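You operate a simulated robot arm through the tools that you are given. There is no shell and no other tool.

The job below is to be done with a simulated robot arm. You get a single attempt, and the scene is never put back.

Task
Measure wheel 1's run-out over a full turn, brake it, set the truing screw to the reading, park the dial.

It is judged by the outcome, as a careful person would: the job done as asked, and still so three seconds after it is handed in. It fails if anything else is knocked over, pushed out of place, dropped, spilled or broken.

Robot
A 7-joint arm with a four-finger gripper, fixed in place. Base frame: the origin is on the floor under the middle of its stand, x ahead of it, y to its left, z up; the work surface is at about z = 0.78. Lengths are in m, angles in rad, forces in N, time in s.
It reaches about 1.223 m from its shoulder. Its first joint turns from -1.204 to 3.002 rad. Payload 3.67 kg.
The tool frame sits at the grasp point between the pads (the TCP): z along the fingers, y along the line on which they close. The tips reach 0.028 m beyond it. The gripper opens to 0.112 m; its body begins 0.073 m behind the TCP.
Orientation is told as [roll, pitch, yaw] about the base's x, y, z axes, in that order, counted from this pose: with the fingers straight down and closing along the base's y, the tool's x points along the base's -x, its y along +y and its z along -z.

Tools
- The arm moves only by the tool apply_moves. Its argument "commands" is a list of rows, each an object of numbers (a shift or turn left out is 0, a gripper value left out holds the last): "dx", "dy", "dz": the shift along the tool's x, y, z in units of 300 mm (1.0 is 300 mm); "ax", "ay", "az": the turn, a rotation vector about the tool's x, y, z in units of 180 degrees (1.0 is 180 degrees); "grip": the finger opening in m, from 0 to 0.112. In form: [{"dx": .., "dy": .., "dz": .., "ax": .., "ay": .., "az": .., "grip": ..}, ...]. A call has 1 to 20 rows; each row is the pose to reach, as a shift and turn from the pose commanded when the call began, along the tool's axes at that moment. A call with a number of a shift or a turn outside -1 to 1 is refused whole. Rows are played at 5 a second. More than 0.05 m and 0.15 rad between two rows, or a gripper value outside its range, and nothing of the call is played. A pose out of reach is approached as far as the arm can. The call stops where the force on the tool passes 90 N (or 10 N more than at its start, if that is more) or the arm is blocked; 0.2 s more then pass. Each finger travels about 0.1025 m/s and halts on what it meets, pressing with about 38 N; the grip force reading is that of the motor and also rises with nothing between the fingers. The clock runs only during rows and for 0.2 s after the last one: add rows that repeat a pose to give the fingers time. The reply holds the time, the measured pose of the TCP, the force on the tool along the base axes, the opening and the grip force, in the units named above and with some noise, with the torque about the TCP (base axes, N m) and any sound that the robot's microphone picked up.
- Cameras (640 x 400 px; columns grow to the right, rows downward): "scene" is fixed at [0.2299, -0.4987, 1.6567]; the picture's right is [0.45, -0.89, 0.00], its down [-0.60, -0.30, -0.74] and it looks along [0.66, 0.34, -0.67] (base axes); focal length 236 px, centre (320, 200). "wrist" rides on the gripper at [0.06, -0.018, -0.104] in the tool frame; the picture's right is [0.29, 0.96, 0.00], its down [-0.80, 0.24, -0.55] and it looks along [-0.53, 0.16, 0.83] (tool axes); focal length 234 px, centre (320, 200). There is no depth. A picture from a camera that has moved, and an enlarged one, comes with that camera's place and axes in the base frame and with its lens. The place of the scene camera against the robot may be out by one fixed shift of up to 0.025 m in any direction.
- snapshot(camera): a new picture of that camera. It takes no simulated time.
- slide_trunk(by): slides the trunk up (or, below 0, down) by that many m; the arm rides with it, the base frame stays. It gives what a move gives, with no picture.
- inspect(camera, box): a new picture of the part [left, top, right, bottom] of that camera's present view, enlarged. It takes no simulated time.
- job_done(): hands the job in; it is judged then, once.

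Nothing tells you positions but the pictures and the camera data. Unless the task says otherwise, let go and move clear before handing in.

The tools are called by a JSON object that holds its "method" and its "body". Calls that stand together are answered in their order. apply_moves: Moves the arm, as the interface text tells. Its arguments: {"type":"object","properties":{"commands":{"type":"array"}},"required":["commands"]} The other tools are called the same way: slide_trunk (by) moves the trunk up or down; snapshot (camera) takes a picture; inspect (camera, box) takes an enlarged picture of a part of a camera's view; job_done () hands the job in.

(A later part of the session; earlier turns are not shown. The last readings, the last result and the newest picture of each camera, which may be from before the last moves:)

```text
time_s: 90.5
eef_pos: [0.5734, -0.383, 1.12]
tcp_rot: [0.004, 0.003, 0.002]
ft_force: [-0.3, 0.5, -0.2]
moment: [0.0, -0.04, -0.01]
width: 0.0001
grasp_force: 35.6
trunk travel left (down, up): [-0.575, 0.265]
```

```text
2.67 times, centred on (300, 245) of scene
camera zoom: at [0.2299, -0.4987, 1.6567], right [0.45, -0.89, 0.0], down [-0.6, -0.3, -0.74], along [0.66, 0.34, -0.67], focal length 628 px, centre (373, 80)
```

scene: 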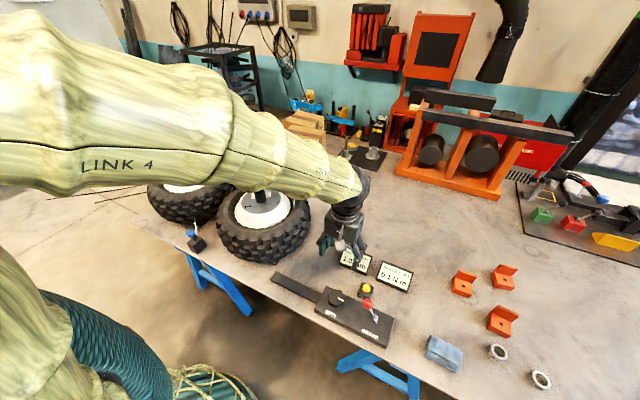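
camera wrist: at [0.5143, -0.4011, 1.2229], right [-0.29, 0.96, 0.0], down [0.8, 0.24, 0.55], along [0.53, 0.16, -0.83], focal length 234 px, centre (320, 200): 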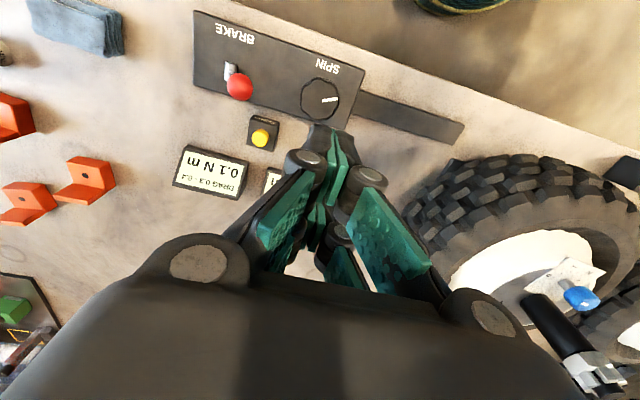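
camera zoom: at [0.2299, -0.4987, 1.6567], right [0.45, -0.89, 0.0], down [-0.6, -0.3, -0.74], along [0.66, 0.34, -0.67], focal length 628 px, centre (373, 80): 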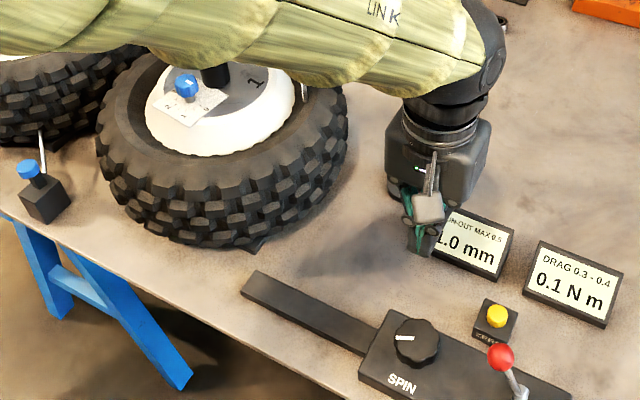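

The screw now faces the robot and RUN-OUT still shows 1.0 mm. Next is the brake: I'll come down between the SPIN knob and the lever ball and push the lever back to -y, where it held the wheel before.

{"method": "apply_moves", "body": {"commands": [{"dx": -0.02, "dy": -0.09, "dz": 0.06, "grip": 0.0}, {"dx": -0.049, "dy": -0.173, "dz": 0.15, "grip": 0.0}, {"dx": -0.049, "dy": -0.173, "dz": 0.3, "grip": 0.0}, {"dx": -0.049, "dy": -0.173, "dz": 0.45, "grip": 0.0}, {"dx": -0.049, "dy": -0.173, "dz": 0.58, "grip": 0.0}, {"dx": -0.049, "dy": -0.173, "dz": 0.65, "grip": 0.0}]}}

{"method": "snapshot", "body": {"camera": "wrist"}}

```text
time_s: 91.9
eef_pos: [0.5927, -0.4319, 0.9205]
tcp_rot: [0.003, 0.002, 0.0]
ft_force: [0.1, 0.1, 0.2]
moment: [-0.03, -0.05, -0.01]
width: 0.0002
grasp_force: 36.1
trunk travel left (down, up): [-0.575, 0.265]
```

```text
taken
camera wrist: at [0.5335, -0.4511, 1.025], right [-0.29, 0.96, 0.0], down [0.8, 0.24, 0.55], along [0.53, 0.16, -0.83], focal length 234 px, centre (320, 200)
```

wrist: 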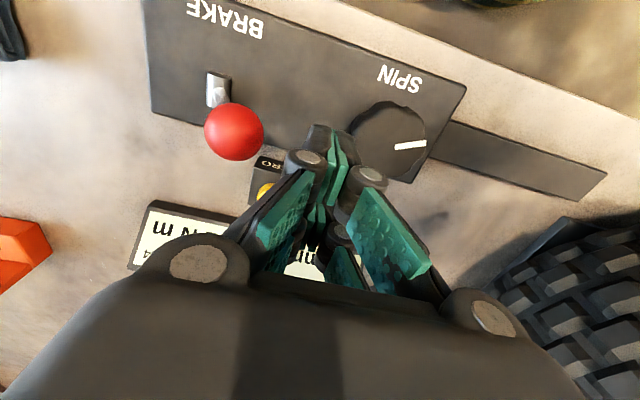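

{"method": "apply_moves", "body": {"commands": [{"dx": 0.01, "dz": 0.057, "grip": 0.0}, {"dx": 0.01, "dy": -0.06, "dz": 0.057, "grip": 0.0}, {"dx": 0.01, "dy": -0.11, "dz": 0.057, "grip": 0.0}, {"dx": 0.01, "dy": -0.16, "dz": 0.057, "grip": 0.0}, {"dx": 0.01, "dy": -0.21, "dz": 0.057, "grip": 0.0}]}}

{"method": "snapshot", "body": {"camera": "wrist"}}

```text
time_s: 93.1
eef_pos: [0.5879, -0.4959, 0.9055]
tcp_rot: [0.004, 0.002, 0.001]
ft_force: [0.4, 1.9, 0.8]
moment: [-0.01, 0.03, 0.01]
width: 0.0
grasp_force: 35.7
trunk travel left (down, up): [-0.575, 0.265]
```

```text
taken
camera wrist: at [0.5287, -0.5143, 1.0092], right [-0.29, 0.96, 0.0], down [0.8, 0.24, 0.55], along [0.53, 0.16, -0.83], focal length 234 px, centre (320, 200)
```

wrist: 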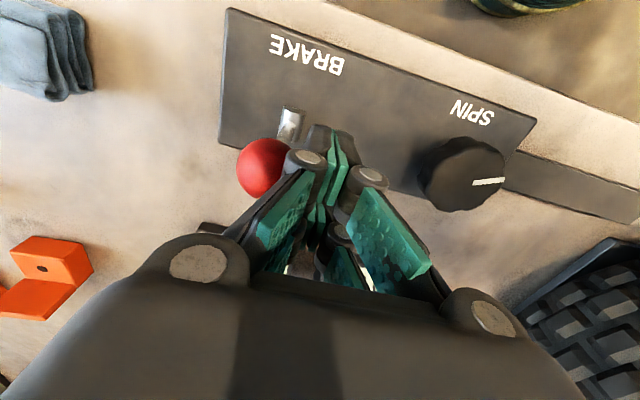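

{"method": "apply_moves", "body": {"commands": [{"dy": -0.05, "grip": 0.0}, {"dy": -0.1, "grip": 0.0}, {"dy": -0.125, "grip": 0.0}]}}

{"method": "snapshot", "body": {"camera": "wrist"}}

```text
time_s: 93.9
eef_pos: [0.5895, -0.5295, 0.903]
tcp_rot: [0.005, 0.006, 0.001]
ft_force: [-5.8, 22.4, -9.1]
moment: [0.38, 0.01, -0.19]
width: 0.0
grasp_force: 35.8
trunk travel left (down, up): [-0.575, 0.265]
```

```text
taken
camera wrist: at [0.5293, -0.5487, 1.0086], right [-0.29, 0.96, 0.01], down [0.8, 0.24, 0.55], along [0.53, 0.16, -0.83], focal length 234 px, centre (320, 200)
```

wrist: 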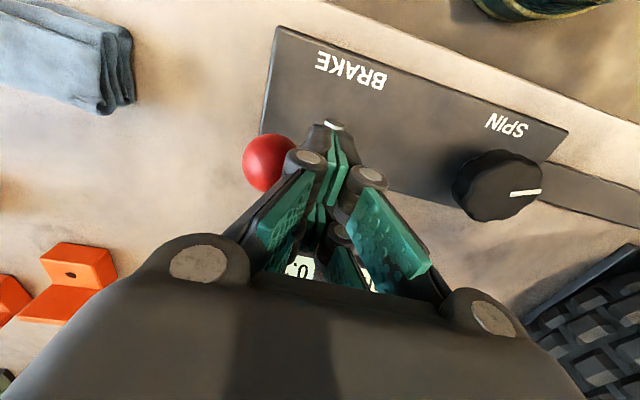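

The lever meets its -y stop with 22 N. I'll back away and check it.

{"method": "apply_moves", "body": {"commands": [{"dy": 0.04, "grip": 0.0}, {"dy": 0.12, "grip": 0.0}, {"dy": 0.2, "dz": -0.1, "grip": 0.0}, {"dy": 0.2, "dz": -0.25, "grip": 0.0}, {"dy": 0.2, "dz": -0.4, "grip": 0.0}, {"dy": 0.2, "dz": -0.55, "grip": 0.0}]}}

{"method": "snapshot", "body": {"camera": "wrist"}}

{"method": "inspect", "body": {"camera": "scene", "box": [240, 190, 440, 340]}}

```text
time_s: 95.3
eef_pos: [0.5867, -0.4711, 1.0741]
tcp_rot: [0.001, 0.002, -0.001]
ft_force: [-0.7, 0.1, -0.2]
moment: [-0.03, -0.06, -0.01]
width: 0.0001
grasp_force: 35.6
trunk travel left (down, up): [-0.575, 0.265]
```

```text
taken
camera wrist: at [0.527, -0.4899, 1.1775], right [-0.29, 0.96, 0.0], down [0.8, 0.24, 0.55], along [0.53, 0.16, -0.83], focal length 234 px, centre (320, 200)
```

wrist: 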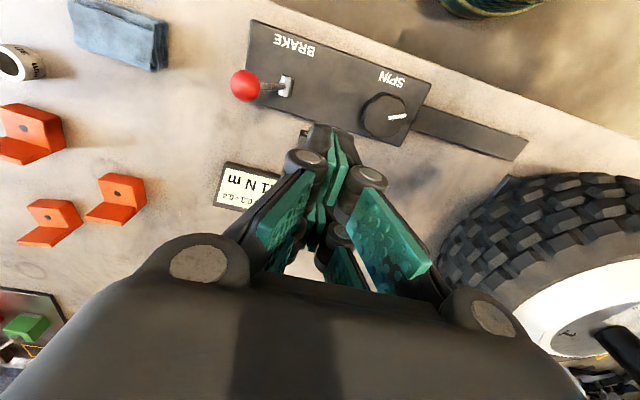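

```text
2.67 times, centred on (340, 265) of scene
camera zoom: at [0.2299, -0.4987, 1.6567], right [0.45, -0.89, 0.0], down [-0.6, -0.3, -0.74], along [0.66, 0.34, -0.67], focal length 628 px, centre (267, 27)
```

zoom: 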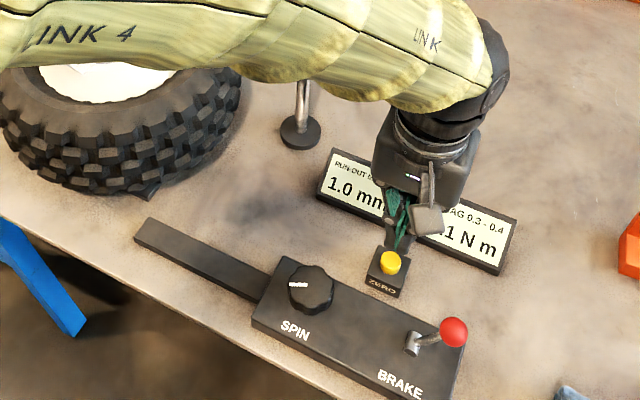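

The brake is on again and the readout holds 1.0 mm. Now I'll rise and move over wheel 1 to look at the truing screw.

{"method": "apply_moves", "body": {"commands": [{"dx": -0.05, "dy": 0.05, "dz": -0.12, "grip": 0.03}, {"dx": -0.1, "dy": 0.1, "dz": -0.25, "grip": 0.06}, {"dx": -0.15, "dy": 0.17, "dz": -0.37, "grip": 0.08}, {"dx": -0.2, "dy": 0.24, "dz": -0.49, "grip": 0.08}, {"dx": -0.25, "dy": 0.31, "dz": -0.61, "grip": 0.08}, {"dx": -0.3, "dy": 0.4, "dz": -0.7, "grip": 0.08}, {"dx": -0.32, "dy": 0.52, "dz": -0.75, "grip": 0.08}, {"dx": -0.34, "dy": 0.65, "dz": -0.75, "grip": 0.08}, {"dx": -0.36, "dy": 0.8, "dz": -0.75, "grip": 0.08}, {"dx": -0.38, "dy": 0.95, "dz": -0.75, "grip": 0.08}]}}

{"method": "apply_moves", "body": {"commands": [{"dx": -0.02, "dy": 0.14, "grip": 0.08}, {"dx": -0.04, "dy": 0.28, "grip": 0.08}, {"dx": -0.06, "dy": 0.42, "grip": 0.08}, {"dx": -0.07, "dy": 0.56, "grip": 0.08}, {"dx": -0.07, "dy": 0.65, "grip": 0.08}]}}

{"method": "snapshot", "body": {"camera": "wrist"}}

{"method": "inspect", "body": {"camera": "wrist", "box": [220, 0, 420, 180]}}

```text
time_s: 97.5
eef_pos: [0.7044, -0.1881, 1.2966]
tcp_rot: [0.003, 0.005, -0.002]
ft_force: [-0.2, 0.3, 0.5]
moment: [-0.04, 0.03, -0.04]
width: 0.0799
grasp_force: 0.1
trunk travel left (down, up): [-0.575, 0.265]
```

```text
time_s: 98.7
eef_pos: [0.7242, 0.0094, 1.2955]
tcp_rot: [0.003, 0.004, -0.002]
ft_force: [0.0, 0.0, -0.9]
moment: [-0.02, 0.03, 0.01]
width: 0.0802
grasp_force: 0.0
trunk travel left (down, up): [-0.575, 0.265]
```

```text
taken
camera wrist: at [0.6657, -0.0104, 1.3987], right [-0.29, 0.96, 0.0], down [0.8, 0.24, 0.55], along [0.53, 0.16, -0.83], focal length 234 px, centre (320, 200)
```

wrist: 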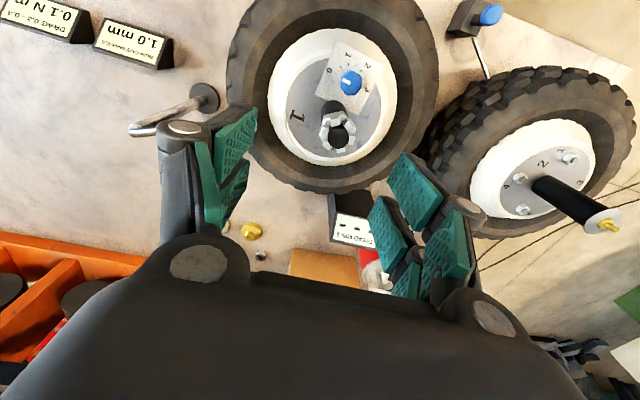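

```text
2.22 times, centred on (320, 90) of wrist
camera zoom: at [0.6657, -0.0104, 1.3987], right [-0.29, 0.96, 0.0], down [0.8, 0.24, 0.55], along [0.53, 0.16, -0.83], focal length 520 px, centre (320, 444)
```

zoom: 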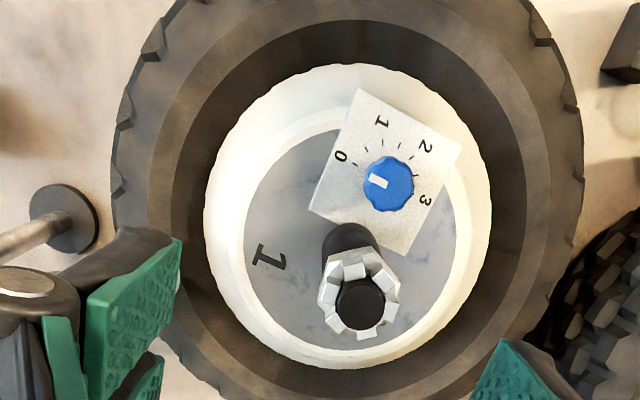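

The scale is clear: the pointer is at 0 and "1" is about 60° clockwise. The blue knob is at about [0.695, 0.043] and the axle at about [0.747, 0.038]. I'll come closer to measure heights.

{"method": "apply_moves", "body": {"commands": [{"dx": 0.03, "dy": 0.05, "dz": 0.12, "grip": 0.06}, {"dx": 0.07, "dy": 0.1, "dz": 0.24, "grip": 0.06}, {"dx": 0.07, "dy": 0.1, "dz": 0.33, "grip": 0.06}]}}

{"method": "snapshot", "body": {"camera": "wrist"}}

{"method": "inspect", "body": {"camera": "wrist", "box": [230, 40, 410, 200]}}

{"method": "inspect", "body": {"camera": "scene", "box": [200, 150, 300, 230]}}

```text
time_s: 99.5
eef_pos: [0.7016, 0.0376, 1.1956]
tcp_rot: [0.003, 0.004, 0.0]
ft_force: [0.3, 0.6, 1.1]
moment: [-0.02, 0.02, 0.0]
width: 0.0598
grasp_force: 0.0
trunk travel left (down, up): [-0.575, 0.265]
```

```text
taken
camera wrist: at [0.6428, 0.0183, 1.3001], right [-0.29, 0.96, 0.0], down [0.8, 0.24, 0.55], along [0.53, 0.16, -0.83], focal length 234 px, centre (320, 200)
```

wrist: 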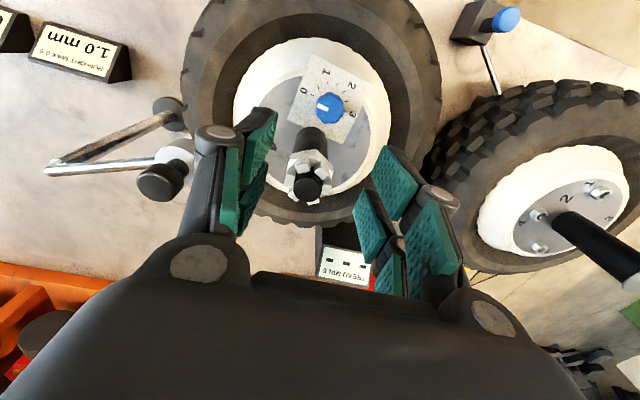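

```text
2.50 times, centred on (320, 120) of wrist
camera zoom: at [0.6428, 0.0183, 1.3001], right [-0.29, 0.96, 0.0], down [0.8, 0.24, 0.55], along [0.53, 0.16, -0.83], focal length 585 px, centre (320, 400)
```

zoom: 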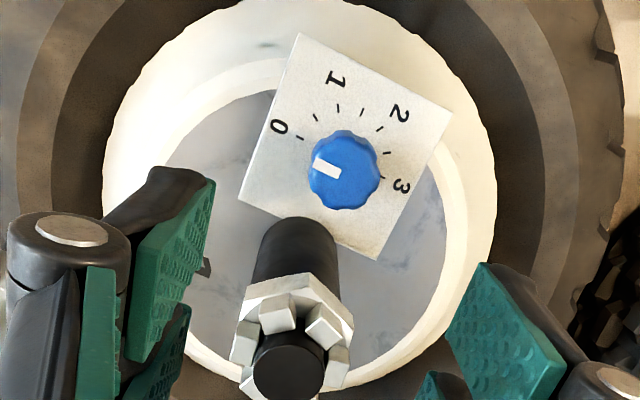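

```text
5.00 times, centred on (250, 190) of scene
camera zoom: at [0.2299, -0.4987, 1.6567], right [0.45, -0.89, 0.0], down [-0.6, -0.3, -0.74], along [0.66, 0.34, -0.67], focal length 1178 px, centre (670, 250)
```

zoom: 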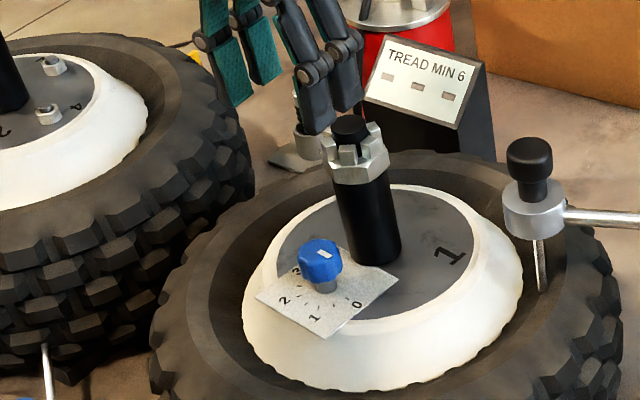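

The screw's knob top is about z = 1.03, and the axle nut next to it reaches about 1.12. I'll grip with the pair of fingers nearest the axle and keep the palm outward, starting at a yaw of +0.41 so the 60° turn stays symmetric about the clear direction.

{"method": "apply_moves", "body": {"commands": [{"dx": 0.022, "dy": 0.002, "az": -0.0432, "grip": 0.06}, {"dx": 0.045, "dy": 0.004, "az": -0.0864, "grip": 0.06}, {"dx": 0.067, "dy": 0.006, "az": -0.1296, "grip": 0.06}, {"dx": 0.067, "dy": 0.006, "dz": 0.1, "az": -0.1296, "grip": 0.06}, {"dx": 0.067, "dy": 0.006, "dz": 0.2, "az": -0.1296, "grip": 0.06}]}}

{"method": "snapshot", "body": {"camera": "wrist"}}

{"method": "inspect", "body": {"camera": "wrist", "box": [220, 60, 420, 240]}}

{"method": "inspect", "body": {"camera": "scene", "box": [200, 140, 300, 220]}}

```text
time_s: 100.7
eef_pos: [0.6845, 0.0387, 1.137]
tcp_rot: [0.002, 0.001, 0.406]
ft_force: [-0.1, -0.6, 0.1]
moment: [0.01, 0.0, 0.02]
width: 0.0598
grasp_force: 0.0
trunk travel left (down, up): [-0.575, 0.265]
```

```text
taken
camera wrist: at [0.6365, -0.0023, 1.2405], right [-0.64, 0.77, 0.0], down [0.64, 0.53, 0.55], along [0.42, 0.36, -0.83], focal length 234 px, centre (320, 200)
```

wrist: 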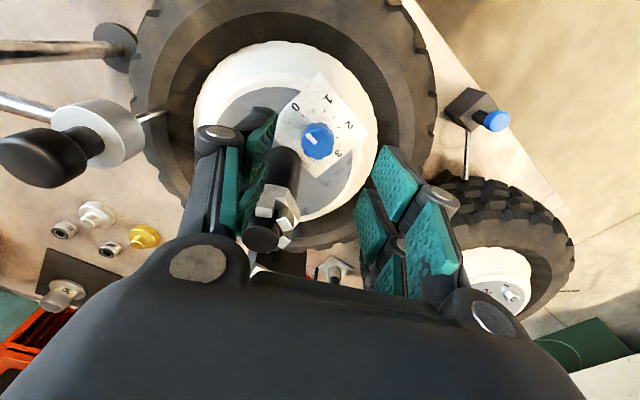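

```text
2.22 times, centred on (320, 150) of wrist
camera zoom: at [0.6365, -0.0023, 1.2405], right [-0.64, 0.77, 0.0], down [0.64, 0.53, 0.55], along [0.42, 0.36, -0.83], focal length 520 px, centre (320, 311)
```

zoom: 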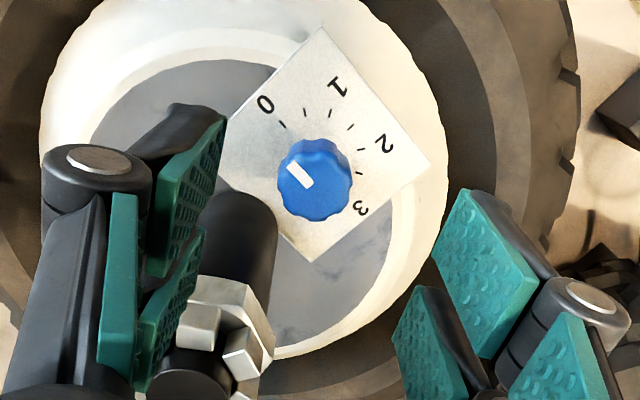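

```text
5.00 times, centred on (250, 180) of scene
camera zoom: at [0.2299, -0.4987, 1.6567], right [0.45, -0.89, 0.0], down [-0.6, -0.3, -0.74], along [0.66, 0.34, -0.67], focal length 1178 px, centre (670, 300)
```

zoom: 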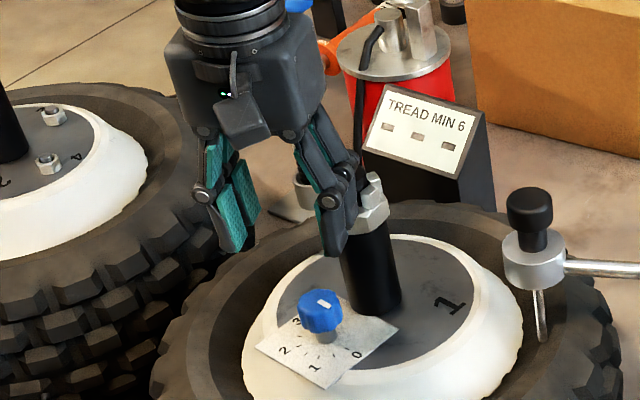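

The knob top triangulates to about [0.696, 0.045, 1.027]. The palm would be too close to the nut with the hand vertical, so I'll lean the hand 15° outward, which keeps the pads flat on the knob.

{"method": "apply_moves", "body": {"commands": [{"dx": 0.011, "dy": 0.003, "ay": -0.0416, "grip": 0.06}, {"dx": 0.022, "dy": 0.007, "ay": -0.0833, "grip": 0.06}, {"dx": 0.022, "dy": 0.007, "ay": -0.0833, "grip": 0.06}]}}

{"method": "snapshot", "body": {"camera": "wrist"}}

{"method": "inspect", "body": {"camera": "wrist", "box": [220, 60, 420, 240]}}

```text
time_s: 101.5
eef_pos: [0.6758, 0.038, 1.1356]
tcp_rot: [0.003, -0.26, 0.405]
ft_force: [-0.3, 0.1, 0.1]
moment: [-0.01, 0.02, 0.01]
width: 0.06
grasp_force: 0.1
trunk travel left (down, up): [-0.575, 0.265]
```

```text
taken
camera wrist: at [0.6054, -0.0121, 1.2211], right [-0.63, 0.77, -0.07], down [0.48, 0.47, 0.74], along [0.6, 0.44, -0.67], focal length 234 px, centre (320, 200)
```

wrist: 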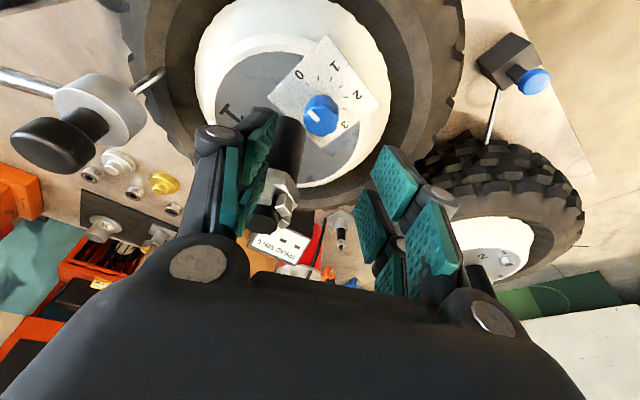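

```text
2.22 times, centred on (320, 150) of wrist
camera zoom: at [0.6054, -0.0121, 1.2211], right [-0.63, 0.77, -0.07], down [0.48, 0.47, 0.74], along [0.6, 0.44, -0.67], focal length 520 px, centre (320, 311)
```

zoom: 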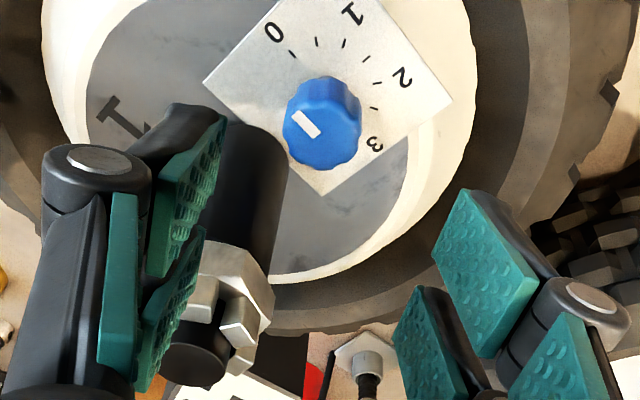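

{"method": "apply_moves", "body": {"commands": [{"dx": 0.028, "dy": -0.003, "dz": 0.115, "grip": 0.06}, {"dx": 0.057, "dy": -0.0067, "dz": 0.229, "grip": 0.06}, {"dx": 0.057, "dy": -0.0067, "dz": 0.229, "grip": 0.06}]}}

{"method": "snapshot", "body": {"camera": "wrist"}}

{"method": "inspect", "body": {"camera": "wrist", "box": [220, 60, 420, 240]}}

{"method": "inspect", "body": {"camera": "scene", "box": [200, 140, 300, 220]}}

```text
time_s: 102.3
eef_pos: [0.6759, 0.0362, 1.0655]
tcp_rot: [0.004, -0.261, 0.405]
ft_force: [0.6, 1.1, 0.1]
moment: [0.02, 0.0, -0.03]
width: 0.06
grasp_force: 0.1
trunk travel left (down, up): [-0.575, 0.265]
```

```text
taken
camera wrist: at [0.6061, -0.0145, 1.1508], right [-0.63, 0.77, -0.07], down [0.48, 0.47, 0.74], along [0.6, 0.44, -0.67], focal length 234 px, centre (320, 200)
```

wrist: 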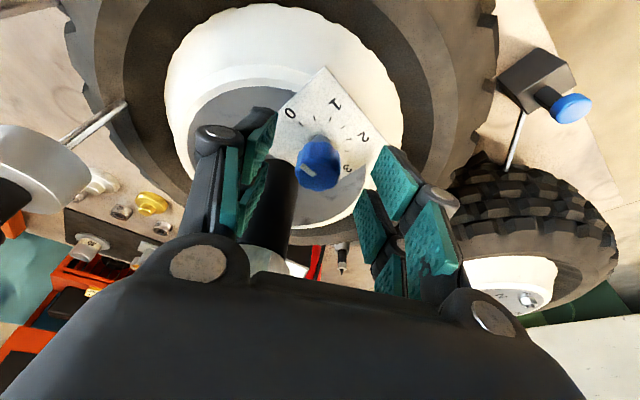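

```text
2.22 times, centred on (320, 150) of wrist
camera zoom: at [0.6061, -0.0145, 1.1508], right [-0.63, 0.77, -0.07], down [0.48, 0.47, 0.74], along [0.6, 0.44, -0.67], focal length 520 px, centre (320, 311)
```

zoom: 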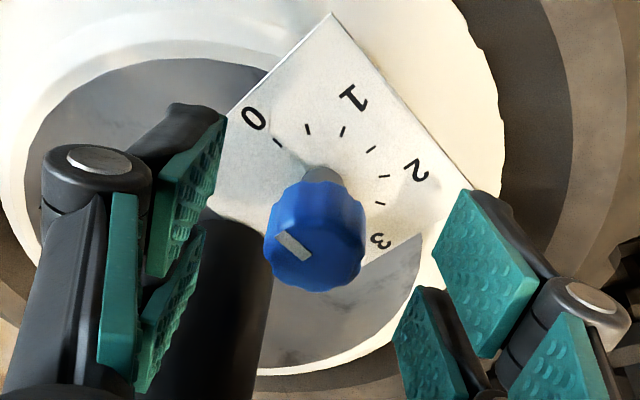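

```text
5.00 times, centred on (250, 180) of scene
camera zoom: at [0.2299, -0.4987, 1.6567], right [0.45, -0.89, 0.0], down [-0.6, -0.3, -0.74], along [0.66, 0.34, -0.67], focal length 1178 px, centre (670, 300)
```

zoom: 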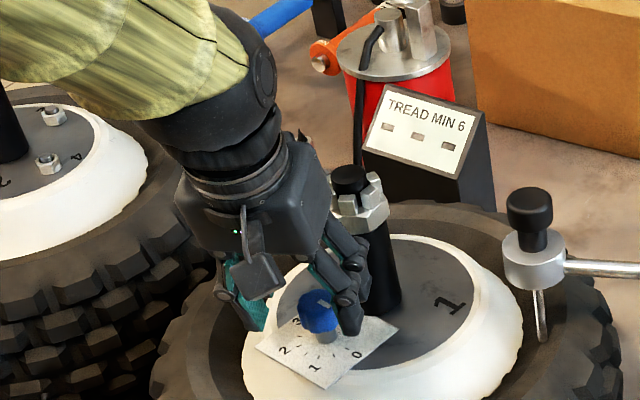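

Alignment looks right, with the knob centred between the fingers and the palm well clear of the nut. I'll descend the last 26 mm and close gently.

{"method": "apply_moves", "body": {"commands": [{"dx": 0.005, "dz": 0.04, "grip": 0.06}, {"dx": 0.016, "dz": 0.085, "grip": 0.06}, {"dx": 0.016, "dz": 0.085, "grip": 0.06}]}}

{"method": "inspect", "body": {"camera": "wrist", "box": [220, 60, 420, 240]}}

{"method": "inspect", "body": {"camera": "scene", "box": [200, 140, 300, 220]}}

```text
time_s: 103.1
eef_pos: [0.6781, 0.0373, 1.0392]
tcp_rot: [0.004, -0.261, 0.406]
ft_force: [0.3, -0.5, 0.7]
moment: [-0.04, 0.01, -0.03]
width: 0.06
grasp_force: 0.0
trunk travel left (down, up): [-0.575, 0.265]
```

```text
2.22 times, centred on (320, 150) of wrist
camera zoom: at [0.6085, -0.0135, 1.1244], right [-0.63, 0.77, -0.07], down [0.48, 0.47, 0.74], along [0.6, 0.44, -0.67], focal length 520 px, centre (320, 311)
```

zoom: 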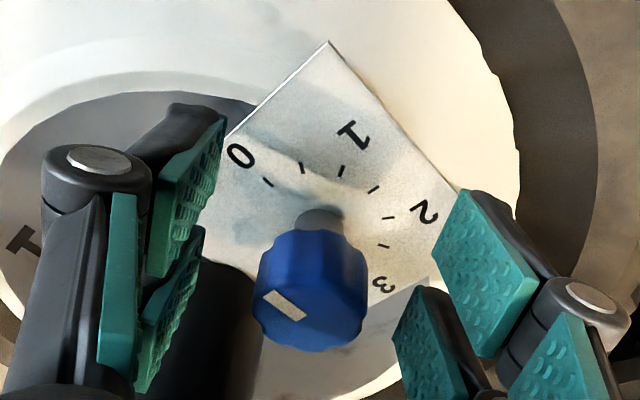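

```text
5.00 times, centred on (250, 180) of scene
camera zoom: at [0.2299, -0.4987, 1.6567], right [0.45, -0.89, 0.0], down [-0.6, -0.3, -0.74], along [0.66, 0.34, -0.67], focal length 1178 px, centre (670, 300)
```

zoom: 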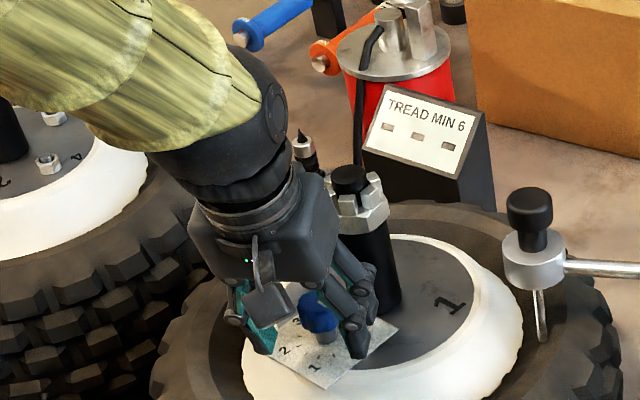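

{"method": "apply_moves", "body": {"commands": [{"grip": 0.045}, {"grip": 0.036}, {"grip": 0.028}, {"grip": 0.024}]}}

{"method": "inspect", "body": {"camera": "wrist", "box": [220, 60, 420, 240]}}

{"method": "inspect", "body": {"camera": "scene", "box": [200, 140, 300, 220]}}

```text
time_s: 104.1
eef_pos: [0.6781, 0.0396, 1.0393]
tcp_rot: [0.004, -0.261, 0.406]
ft_force: [-6.5, 10.6, 1.3]
moment: [0.41, 0.24, 0.24]
width: 0.0314
grasp_force: 44.9
trunk travel left (down, up): [-0.575, 0.265]
```

```text
2.22 times, centred on (320, 150) of wrist
camera zoom: at [0.6081, -0.0116, 1.1246], right [-0.64, 0.77, -0.07], down [0.48, 0.47, 0.74], along [0.6, 0.44, -0.67], focal length 520 px, centre (320, 311)
```

zoom: 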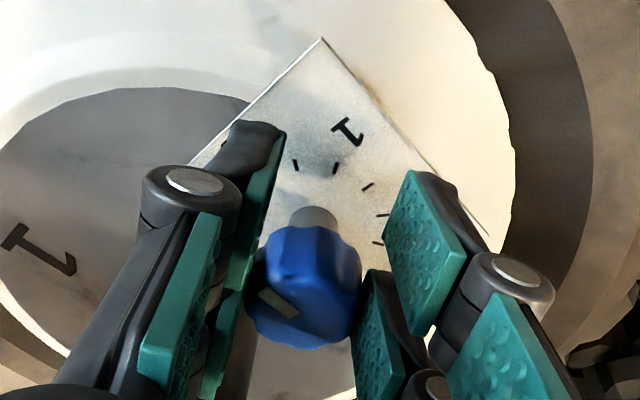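

```text
5.00 times, centred on (250, 180) of scene
camera zoom: at [0.2299, -0.4987, 1.6567], right [0.45, -0.89, 0.0], down [-0.6, -0.3, -0.74], along [0.66, 0.34, -0.67], focal length 1178 px, centre (670, 300)
```

zoom: 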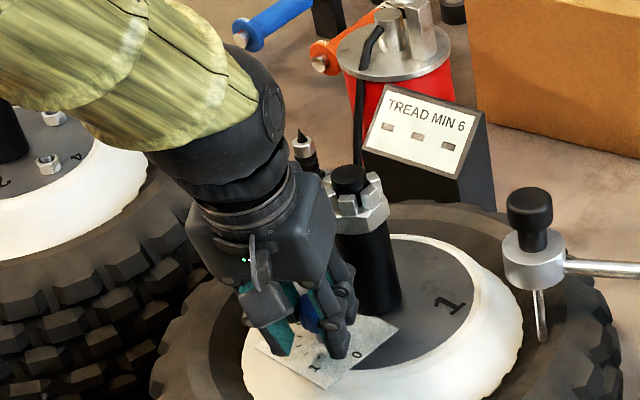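

The knob is held at 31 mm with little side force. I'll turn clockwise about its own axis, first 20°, and check the pointer.

{"method": "apply_moves", "body": {"commands": [{"dx": -0.0003, "dy": 0.0056, "dz": 0.0001, "ax": 0.0072, "az": 0.0268, "grip": 0.024}, {"dx": -0.0011, "dy": 0.0112, "dz": 0.0003, "ax": 0.0143, "az": 0.0537, "grip": 0.024}, {"dx": -0.0024, "dy": 0.0166, "dz": 0.0006, "ax": 0.0215, "az": 0.0805, "grip": 0.024}, {"dx": -0.004, "dy": 0.0219, "dz": 0.0011, "ax": 0.0287, "az": 0.1073, "grip": 0.024}]}}

{"method": "inspect", "body": {"camera": "wrist", "box": [220, 60, 420, 240]}}

{"method": "inspect", "body": {"camera": "scene", "box": [200, 140, 300, 220]}}

```text
time_s: 105.1
eef_pos: [0.6769, 0.0465, 1.0382]
tcp_rot: [0.003, -0.257, 0.058]
ft_force: [-6.1, 13.3, -10.2]
moment: [-0.09, 0.03, 0.29]
width: 0.0315
grasp_force: 44.7
trunk travel left (down, up): [-0.575, 0.265]
```

```text
2.22 times, centred on (320, 150) of wrist
camera zoom: at [0.5937, 0.0225, 1.1249], right [-0.33, 0.94, -0.07], down [0.61, 0.27, 0.74], along [0.71, 0.2, -0.67], focal length 520 px, centre (320, 311)
```

zoom: 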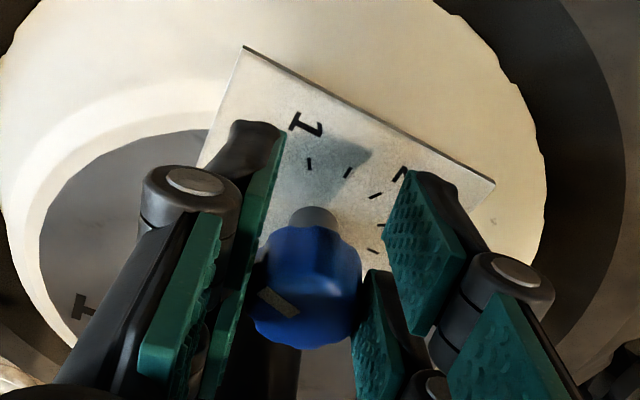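

```text
5.00 times, centred on (250, 180) of scene
camera zoom: at [0.2299, -0.4987, 1.6567], right [0.45, -0.89, 0.0], down [-0.6, -0.3, -0.74], along [0.66, 0.34, -0.67], focal length 1178 px, centre (670, 300)
```

zoom: 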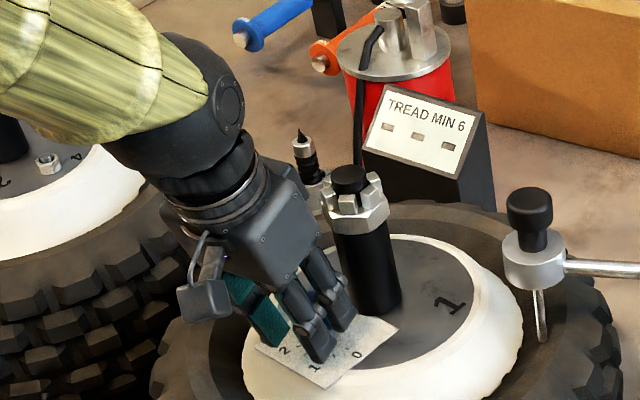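

The knob turns with the hand and the wheel stays still. I'll continue to a total of 60°.

{"method": "apply_moves", "body": {"commands": [{"dx": -0.0003, "dy": 0.0056, "dz": 0.0001, "ax": 0.0072, "az": 0.0268, "grip": 0.024}, {"dx": -0.0011, "dy": 0.0112, "dz": 0.0003, "ax": 0.0143, "az": 0.0537, "grip": 0.024}, {"dx": -0.0024, "dy": 0.0166, "dz": 0.0006, "ax": 0.0215, "az": 0.0805, "grip": 0.024}, {"dx": -0.004, "dy": 0.0219, "dz": 0.0011, "ax": 0.0287, "az": 0.1073, "grip": 0.024}, {"dx": -0.0062, "dy": 0.027, "dz": 0.0016, "ax": 0.0358, "az": 0.1342, "grip": 0.024}, {"dx": -0.0087, "dy": 0.032, "dz": 0.0023, "ax": 0.043, "az": 0.161, "grip": 0.024}]}}

{"method": "inspect", "body": {"camera": "wrist", "box": [220, 60, 420, 240]}}

{"method": "inspect", "body": {"camera": "scene", "box": [200, 140, 300, 220]}}

```text
time_s: 106.7
eef_pos: [0.6902, 0.0391, 1.0707]
tcp_rot: [0.103, -0.208, -0.529]
ft_force: [-0.5, -0.3, 0.1]
moment: [-0.03, 0.0, -0.01]
width: 0.0241
grasp_force: 0.1
trunk travel left (down, up): [-0.575, 0.265]
stopped in row 6: the arm was blocked; the commanded pose is now the measured one
```

```text
2.22 times, centred on (320, 150) of wrist
camera zoom: at [0.6074, 0.0534, 1.1588], right [0.22, 0.97, 0.04], down [0.66, -0.18, 0.73], along [0.72, -0.13, -0.68], focal length 520 px, centre (320, 311)
```

zoom: 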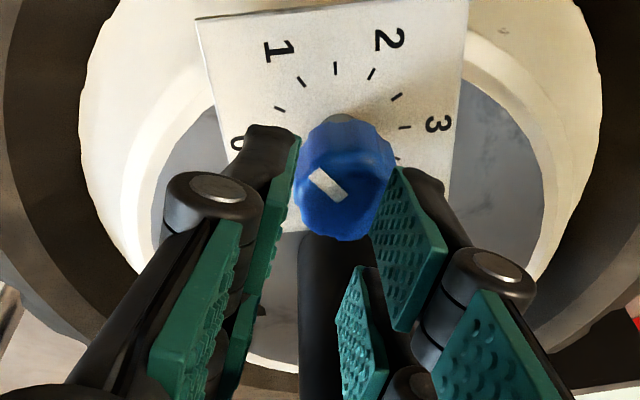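

```text
5.00 times, centred on (250, 180) of scene
camera zoom: at [0.2299, -0.4987, 1.6567], right [0.45, -0.89, 0.0], down [-0.6, -0.3, -0.74], along [0.66, 0.34, -0.67], focal length 1178 px, centre (670, 300)
```

zoom: 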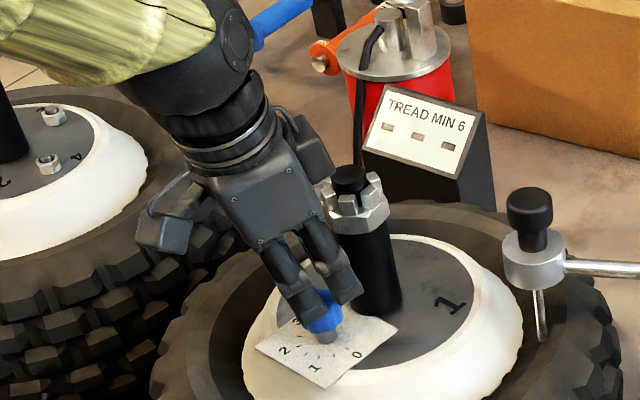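

The arm hit a joint limit at this yaw and the hand slid off upward; forces are nil and the wheel is unmoved. I'll back straight out and look at the pointer.

{"method": "apply_moves", "body": {"commands": [{"dz": -0.09, "grip": 0.03}, {"dz": -0.18, "grip": 0.05}, {"dz": -0.273, "dy": -0.005, "grip": 0.06}]}}

{"method": "snapshot", "body": {"camera": "wrist"}}

{"method": "inspect", "body": {"camera": "scene", "box": [200, 140, 300, 220]}}

```text
time_s: 107.5
eef_pos: [0.6695, 0.0389, 1.1497]
tcp_rot: [0.1, -0.207, -0.527]
ft_force: [0.5, 0.6, -0.7]
moment: [0.02, 0.02, 0.0]
width: 0.0602
grasp_force: 0.1
trunk travel left (down, up): [-0.575, 0.265]
```

```text
taken
camera wrist: at [0.5866, 0.0538, 1.2372], right [0.22, 0.98, 0.03], down [0.66, -0.17, 0.73], along [0.72, -0.14, -0.69], focal length 234 px, centre (320, 200)
```

wrist: 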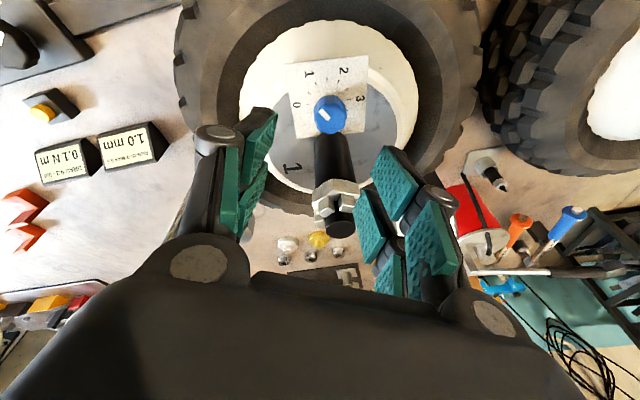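

```text
5.00 times, centred on (250, 180) of scene
camera zoom: at [0.2299, -0.4987, 1.6567], right [0.45, -0.89, 0.0], down [-0.6, -0.3, -0.74], along [0.66, 0.34, -0.67], focal length 1178 px, centre (670, 300)
```

zoom: 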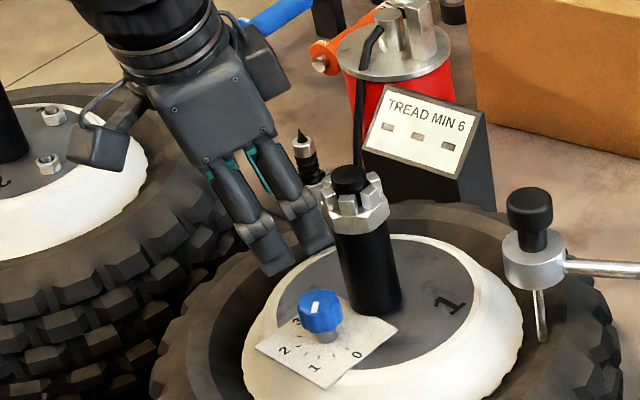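

{"method": "inspect", "body": {"camera": "wrist", "box": [270, 40, 390, 160]}}

{"method": "inspect", "body": {"camera": "scene", "box": [240, 185, 290, 225]}}

```text
3.33 times, centred on (330, 100) of wrist
camera zoom: at [0.5866, 0.0538, 1.2372], right [0.22, 0.98, 0.03], down [0.66, -0.17, 0.73], along [0.72, -0.14, -0.69], focal length 781 px, centre (287, 533)
```

zoom: 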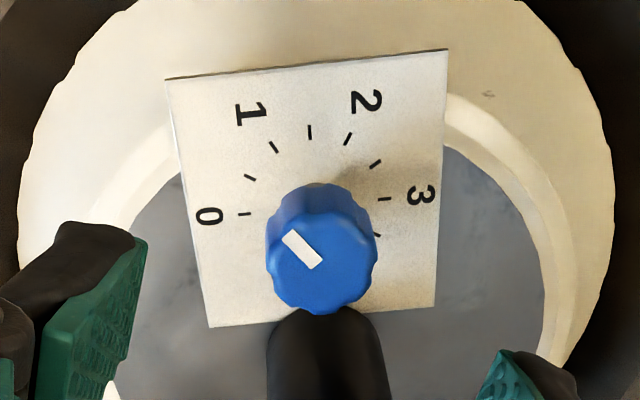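

```text
10.00 times, centred on (265, 205) of scene
camera zoom: at [0.2299, -0.4987, 1.6567], right [0.45, -0.89, 0.0], down [-0.6, -0.3, -0.74], along [0.66, 0.34, -0.67], focal length 2357 px, centre (870, 150)
```

zoom: 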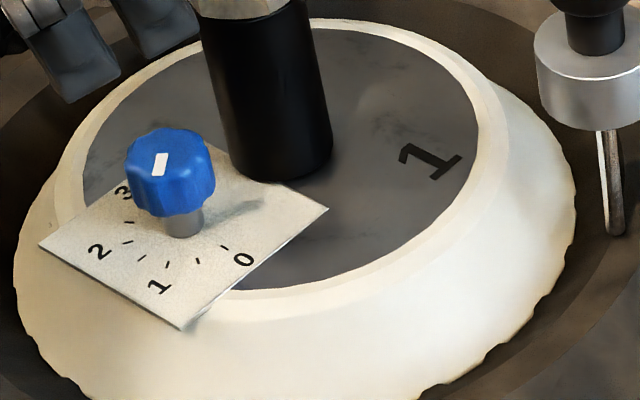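

From this view the pointer reads a little short of 1, at roughly 0.85–0.9. I'll move to a nearly vertical view above the screw to measure it properly.

{"method": "apply_moves", "body": {"commands": [{"dz": -0.15, "grip": 0.06}, {"dx": -0.03, "dy": 0.01, "dz": -0.29, "ax": 0.00275, "ay": 0.0145, "az": -0.0336, "grip": 0.06}, {"dx": -0.1, "dy": 0.02, "dz": -0.4, "ax": 0.0055, "ay": 0.0291, "az": -0.0671, "grip": 0.06}, {"dx": -0.17, "dy": 0.03, "dz": -0.427, "ax": 0.0083, "ay": 0.0436, "az": -0.1007, "grip": 0.06}, {"dx": -0.24, "dy": 0.045, "dz": -0.427, "ax": 0.011, "ay": 0.0582, "az": -0.1342, "grip": 0.06}, {"dx": -0.306, "dy": 0.0537, "dz": -0.427, "ax": 0.01375, "ay": 0.0727, "az": -0.1678, "grip": 0.06}]}}

{"method": "snapshot", "body": {"camera": "wrist"}}

{"method": "inspect", "body": {"camera": "wrist", "box": [300, 40, 400, 130]}}

```text
time_s: 108.9
eef_pos: [0.7284, 0.0105, 1.2951]
tcp_rot: [-0.007, 0.0, 0.014]
ft_force: [0.6, -0.8, 0.3]
moment: [0.0, 0.02, 0.02]
width: 0.0599
grasp_force: 0.0
trunk travel left (down, up): [-0.575, 0.265]
```

```text
taken
camera wrist: at [0.6687, -0.0083, 1.3994], right [-0.3, 0.95, 0.0], down [0.79, 0.25, 0.55], along [0.53, 0.16, -0.83], focal length 234 px, centre (320, 200)
```

wrist: 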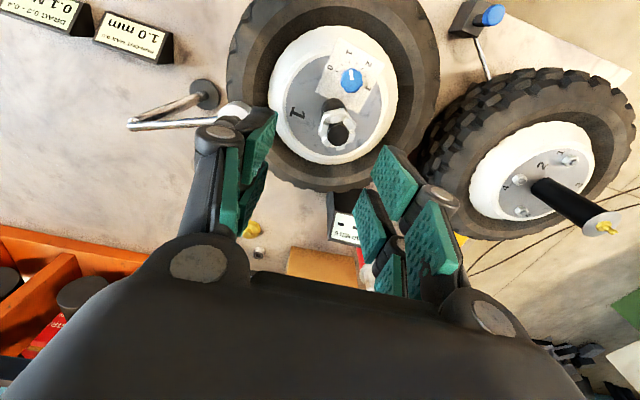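

```text
4.44 times, centred on (350, 85) of wrist
camera zoom: at [0.6687, -0.0083, 1.3994], right [-0.3, 0.95, 0.0], down [0.79, 0.25, 0.55], along [0.53, 0.16, -0.83], focal length 1041 px, centre (187, 711)
```

zoom: 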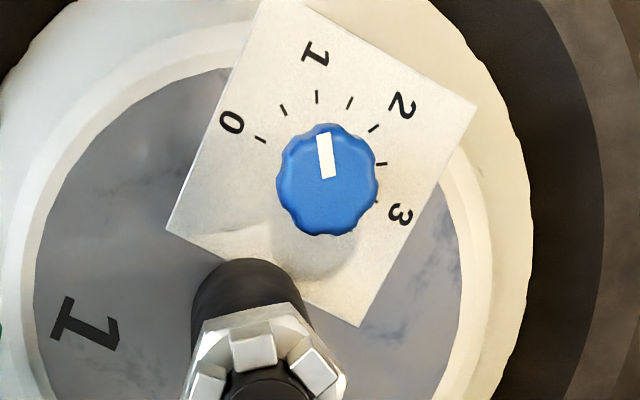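

{"method": "inspect", "body": {"camera": "wrist", "box": [328, 58, 378, 98]}}

```text
10.00 times, centred on (353, 78) of wrist
camera zoom: at [0.6687, -0.0083, 1.3994], right [-0.3, 0.95, 0.0], down [0.79, 0.25, 0.55], along [0.53, 0.16, -0.83], focal length 2342 px, centre (-10, 1420)
```

zoom: 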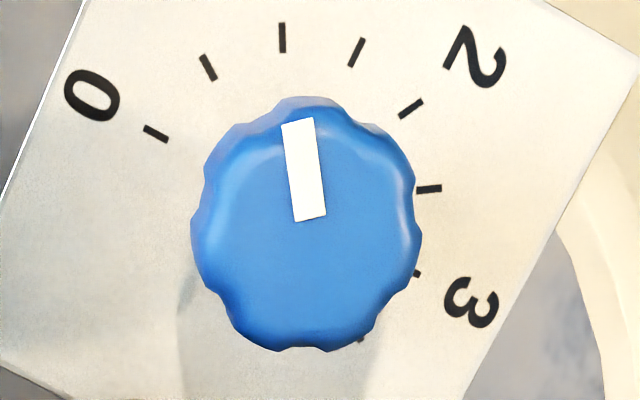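

The ticks un-project to exactly 30° apart, so one unit is 60°. The pointer stands at 0.86 and needs about 8.3° more clockwise. I'll regrip with the yaw kept positive, away from the joint limit.

{"method": "apply_moves", "body": {"commands": [{"dx": 0.055, "dy": 0.034, "dz": 0.11, "ax": -0.0007, "az": -0.03, "grip": 0.06}, {"dx": 0.11, "dy": 0.068, "dz": 0.22, "ax": -0.0015, "az": -0.06, "grip": 0.06}, {"dx": 0.166, "dy": 0.102, "dz": 0.333, "ax": -0.0022, "az": -0.091, "grip": 0.06}, {"dx": 0.166, "dy": 0.102, "dz": 0.333, "ax": -0.0022, "az": -0.091, "grip": 0.06}]}}

{"method": "apply_moves", "body": {"commands": [{"dz": 0.05, "ay": -0.0416, "grip": 0.06}, {"dz": 0.12, "ay": -0.0833, "grip": 0.06}, {"dz": 0.19, "ay": -0.0833, "grip": 0.06}, {"dz": 0.19, "ay": -0.0833, "grip": 0.06}]}}

{"method": "snapshot", "body": {"camera": "wrist"}}

```text
time_s: 109.9
eef_pos: [0.6745, 0.0402, 1.1943]
tcp_rot: [0.003, -0.002, 0.3]
ft_force: [0.2, 0.8, 0.8]
moment: [0.04, 0.02, 0.01]
width: 0.0602
grasp_force: 0.2
trunk travel left (down, up): [-0.575, 0.265]
```

```text
time_s: 110.9
eef_pos: [0.6761, 0.0397, 1.1379]
tcp_rot: [0.003, -0.262, 0.299]
ft_force: [-0.1, 0.5, 0.3]
moment: [-0.02, -0.01, 0.03]
width: 0.0599
grasp_force: 0.1
trunk travel left (down, up): [-0.575, 0.265]
```

```text
taken
camera wrist: at [0.6009, -0.0027, 1.2228], right [-0.55, 0.83, -0.07], down [0.53, 0.41, 0.74], along [0.65, 0.37, -0.66], focal length 234 px, centre (320, 200)
```

wrist: 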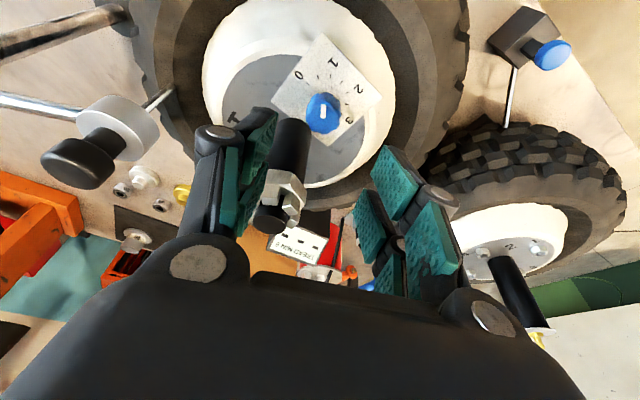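

{"method": "apply_moves", "body": {"commands": [{"dx": 0.026, "dz": 0.107, "grip": 0.06}, {"dx": 0.052, "dz": 0.213, "grip": 0.06}, {"dx": 0.068, "dz": 0.275, "grip": 0.06}, {"dx": 0.0787, "dz": 0.3207, "grip": 0.06}, {"dx": 0.0787, "dz": 0.3207, "grip": 0.06}]}}

{"method": "inspect", "body": {"camera": "wrist", "box": [220, 60, 420, 240]}}

```text
time_s: 112.1
eef_pos: [0.6772, 0.0411, 1.0384]
tcp_rot: [0.002, -0.263, 0.298]
ft_force: [0.0, 0.4, -0.2]
moment: [0.0, 0.0, -0.01]
width: 0.06
grasp_force: 0.0
trunk travel left (down, up): [-0.575, 0.265]
```

```text
2.22 times, centred on (320, 150) of wrist
camera zoom: at [0.6016, -0.0018, 1.1233], right [-0.55, 0.83, -0.07], down [0.53, 0.41, 0.74], along [0.65, 0.37, -0.67], focal length 520 px, centre (320, 311)
```

zoom: 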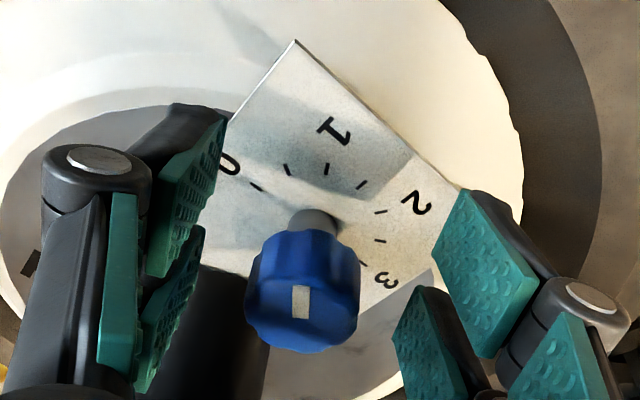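

{"method": "apply_moves", "body": {"commands": [{"grip": 0.045}, {"grip": 0.036}, {"grip": 0.028}, {"grip": 0.024}, {"grip": 0.024}]}}

{"method": "inspect", "body": {"camera": "wrist", "box": [270, 140, 370, 240]}}

```text
time_s: 113.3
eef_pos: [0.6786, 0.0405, 1.0387]
tcp_rot: [0.002, -0.263, 0.299]
ft_force: [-0.2, -0.8, 0.1]
moment: [-0.1, 0.07, -0.05]
width: 0.031
grasp_force: 44.9
trunk travel left (down, up): [-0.575, 0.265]
```

```text
4.00 times, centred on (320, 190) of wrist
camera zoom: at [0.6018, -0.0018, 1.1233], right [-0.55, 0.83, -0.07], down [0.53, 0.41, 0.74], along [0.65, 0.37, -0.67], focal length 937 px, centre (320, 240)
```

zoom: 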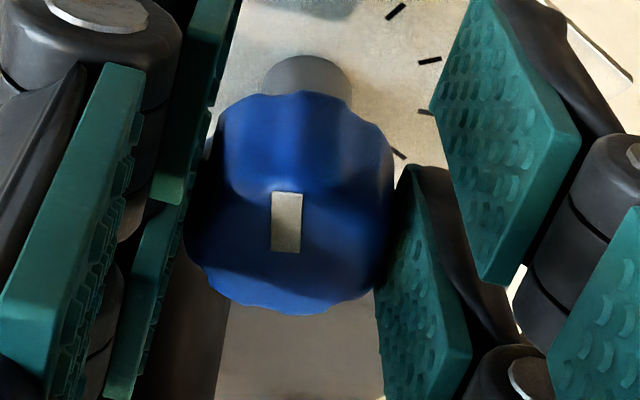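

The grip is centred, with no side force. I'll turn 8.5° clockwise and then check.

{"method": "apply_moves", "body": {"commands": [{"dx": -0.0002, "dy": 0.0045, "dz": 0.0001, "ax": 0.0058, "az": 0.0215, "grip": 0.024}, {"dx": -0.0009, "dy": 0.0095, "dz": 0.0002, "ax": 0.0122, "az": 0.0456, "grip": 0.024}, {"dx": -0.0009, "dy": 0.0095, "dz": 0.0002, "ax": 0.0122, "az": 0.0456, "grip": 0.024}]}}

{"method": "inspect", "body": {"camera": "wrist", "box": [220, 60, 420, 240]}}

```text
time_s: 114.1
eef_pos: [0.6779, 0.0439, 1.0385]
tcp_rot: [0.003, -0.262, 0.151]
ft_force: [-6.4, -2.7, -7.1]
moment: [-0.03, -0.45, -0.04]
width: 0.031
grasp_force: 44.7
trunk travel left (down, up): [-0.575, 0.265]
```

```text
2.22 times, centred on (320, 150) of wrist
camera zoom: at [0.5958, 0.0129, 1.1235], right [-0.42, 0.91, -0.07], down [0.58, 0.33, 0.74], along [0.7, 0.27, -0.67], focal length 520 px, centre (320, 311)
```

zoom: 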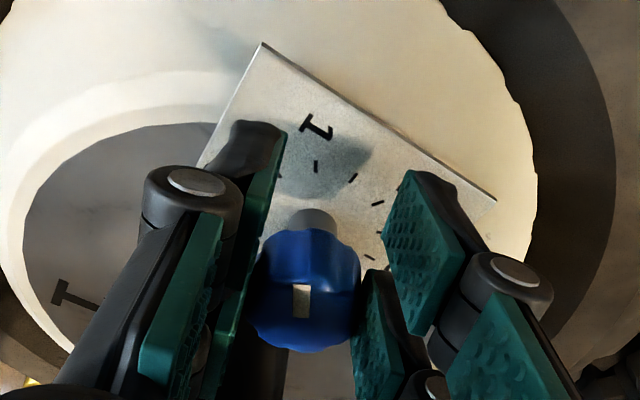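

{"method": "apply_moves", "body": {"commands": [{"grip": 0.04}, {"grip": 0.05}, {"grip": 0.06}, {"dx": -0.03, "dz": -0.107, "grip": 0.06}, {"dx": -0.06, "dz": -0.215, "grip": 0.06}, {"dx": -0.09, "dz": -0.322, "grip": 0.06}]}}

{"method": "inspect", "body": {"camera": "wrist", "box": [270, 50, 390, 150]}}

```text
time_s: 115.5
eef_pos: [0.6761, 0.0434, 1.141]
tcp_rot: [0.003, -0.264, 0.149]
ft_force: [0.5, 0.4, 0.0]
moment: [0.02, -0.06, -0.03]
width: 0.0606
grasp_force: 0.0
trunk travel left (down, up): [-0.575, 0.265]
```

```text
4.00 times, centred on (330, 100) of wrist
camera zoom: at [0.5946, 0.012, 1.2258], right [-0.42, 0.91, -0.07], down [0.58, 0.33, 0.74], along [0.7, 0.27, -0.67], focal length 937 px, centre (280, 600)
```

zoom: 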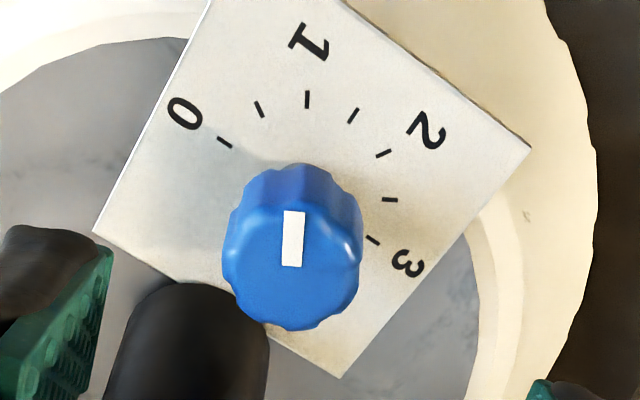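

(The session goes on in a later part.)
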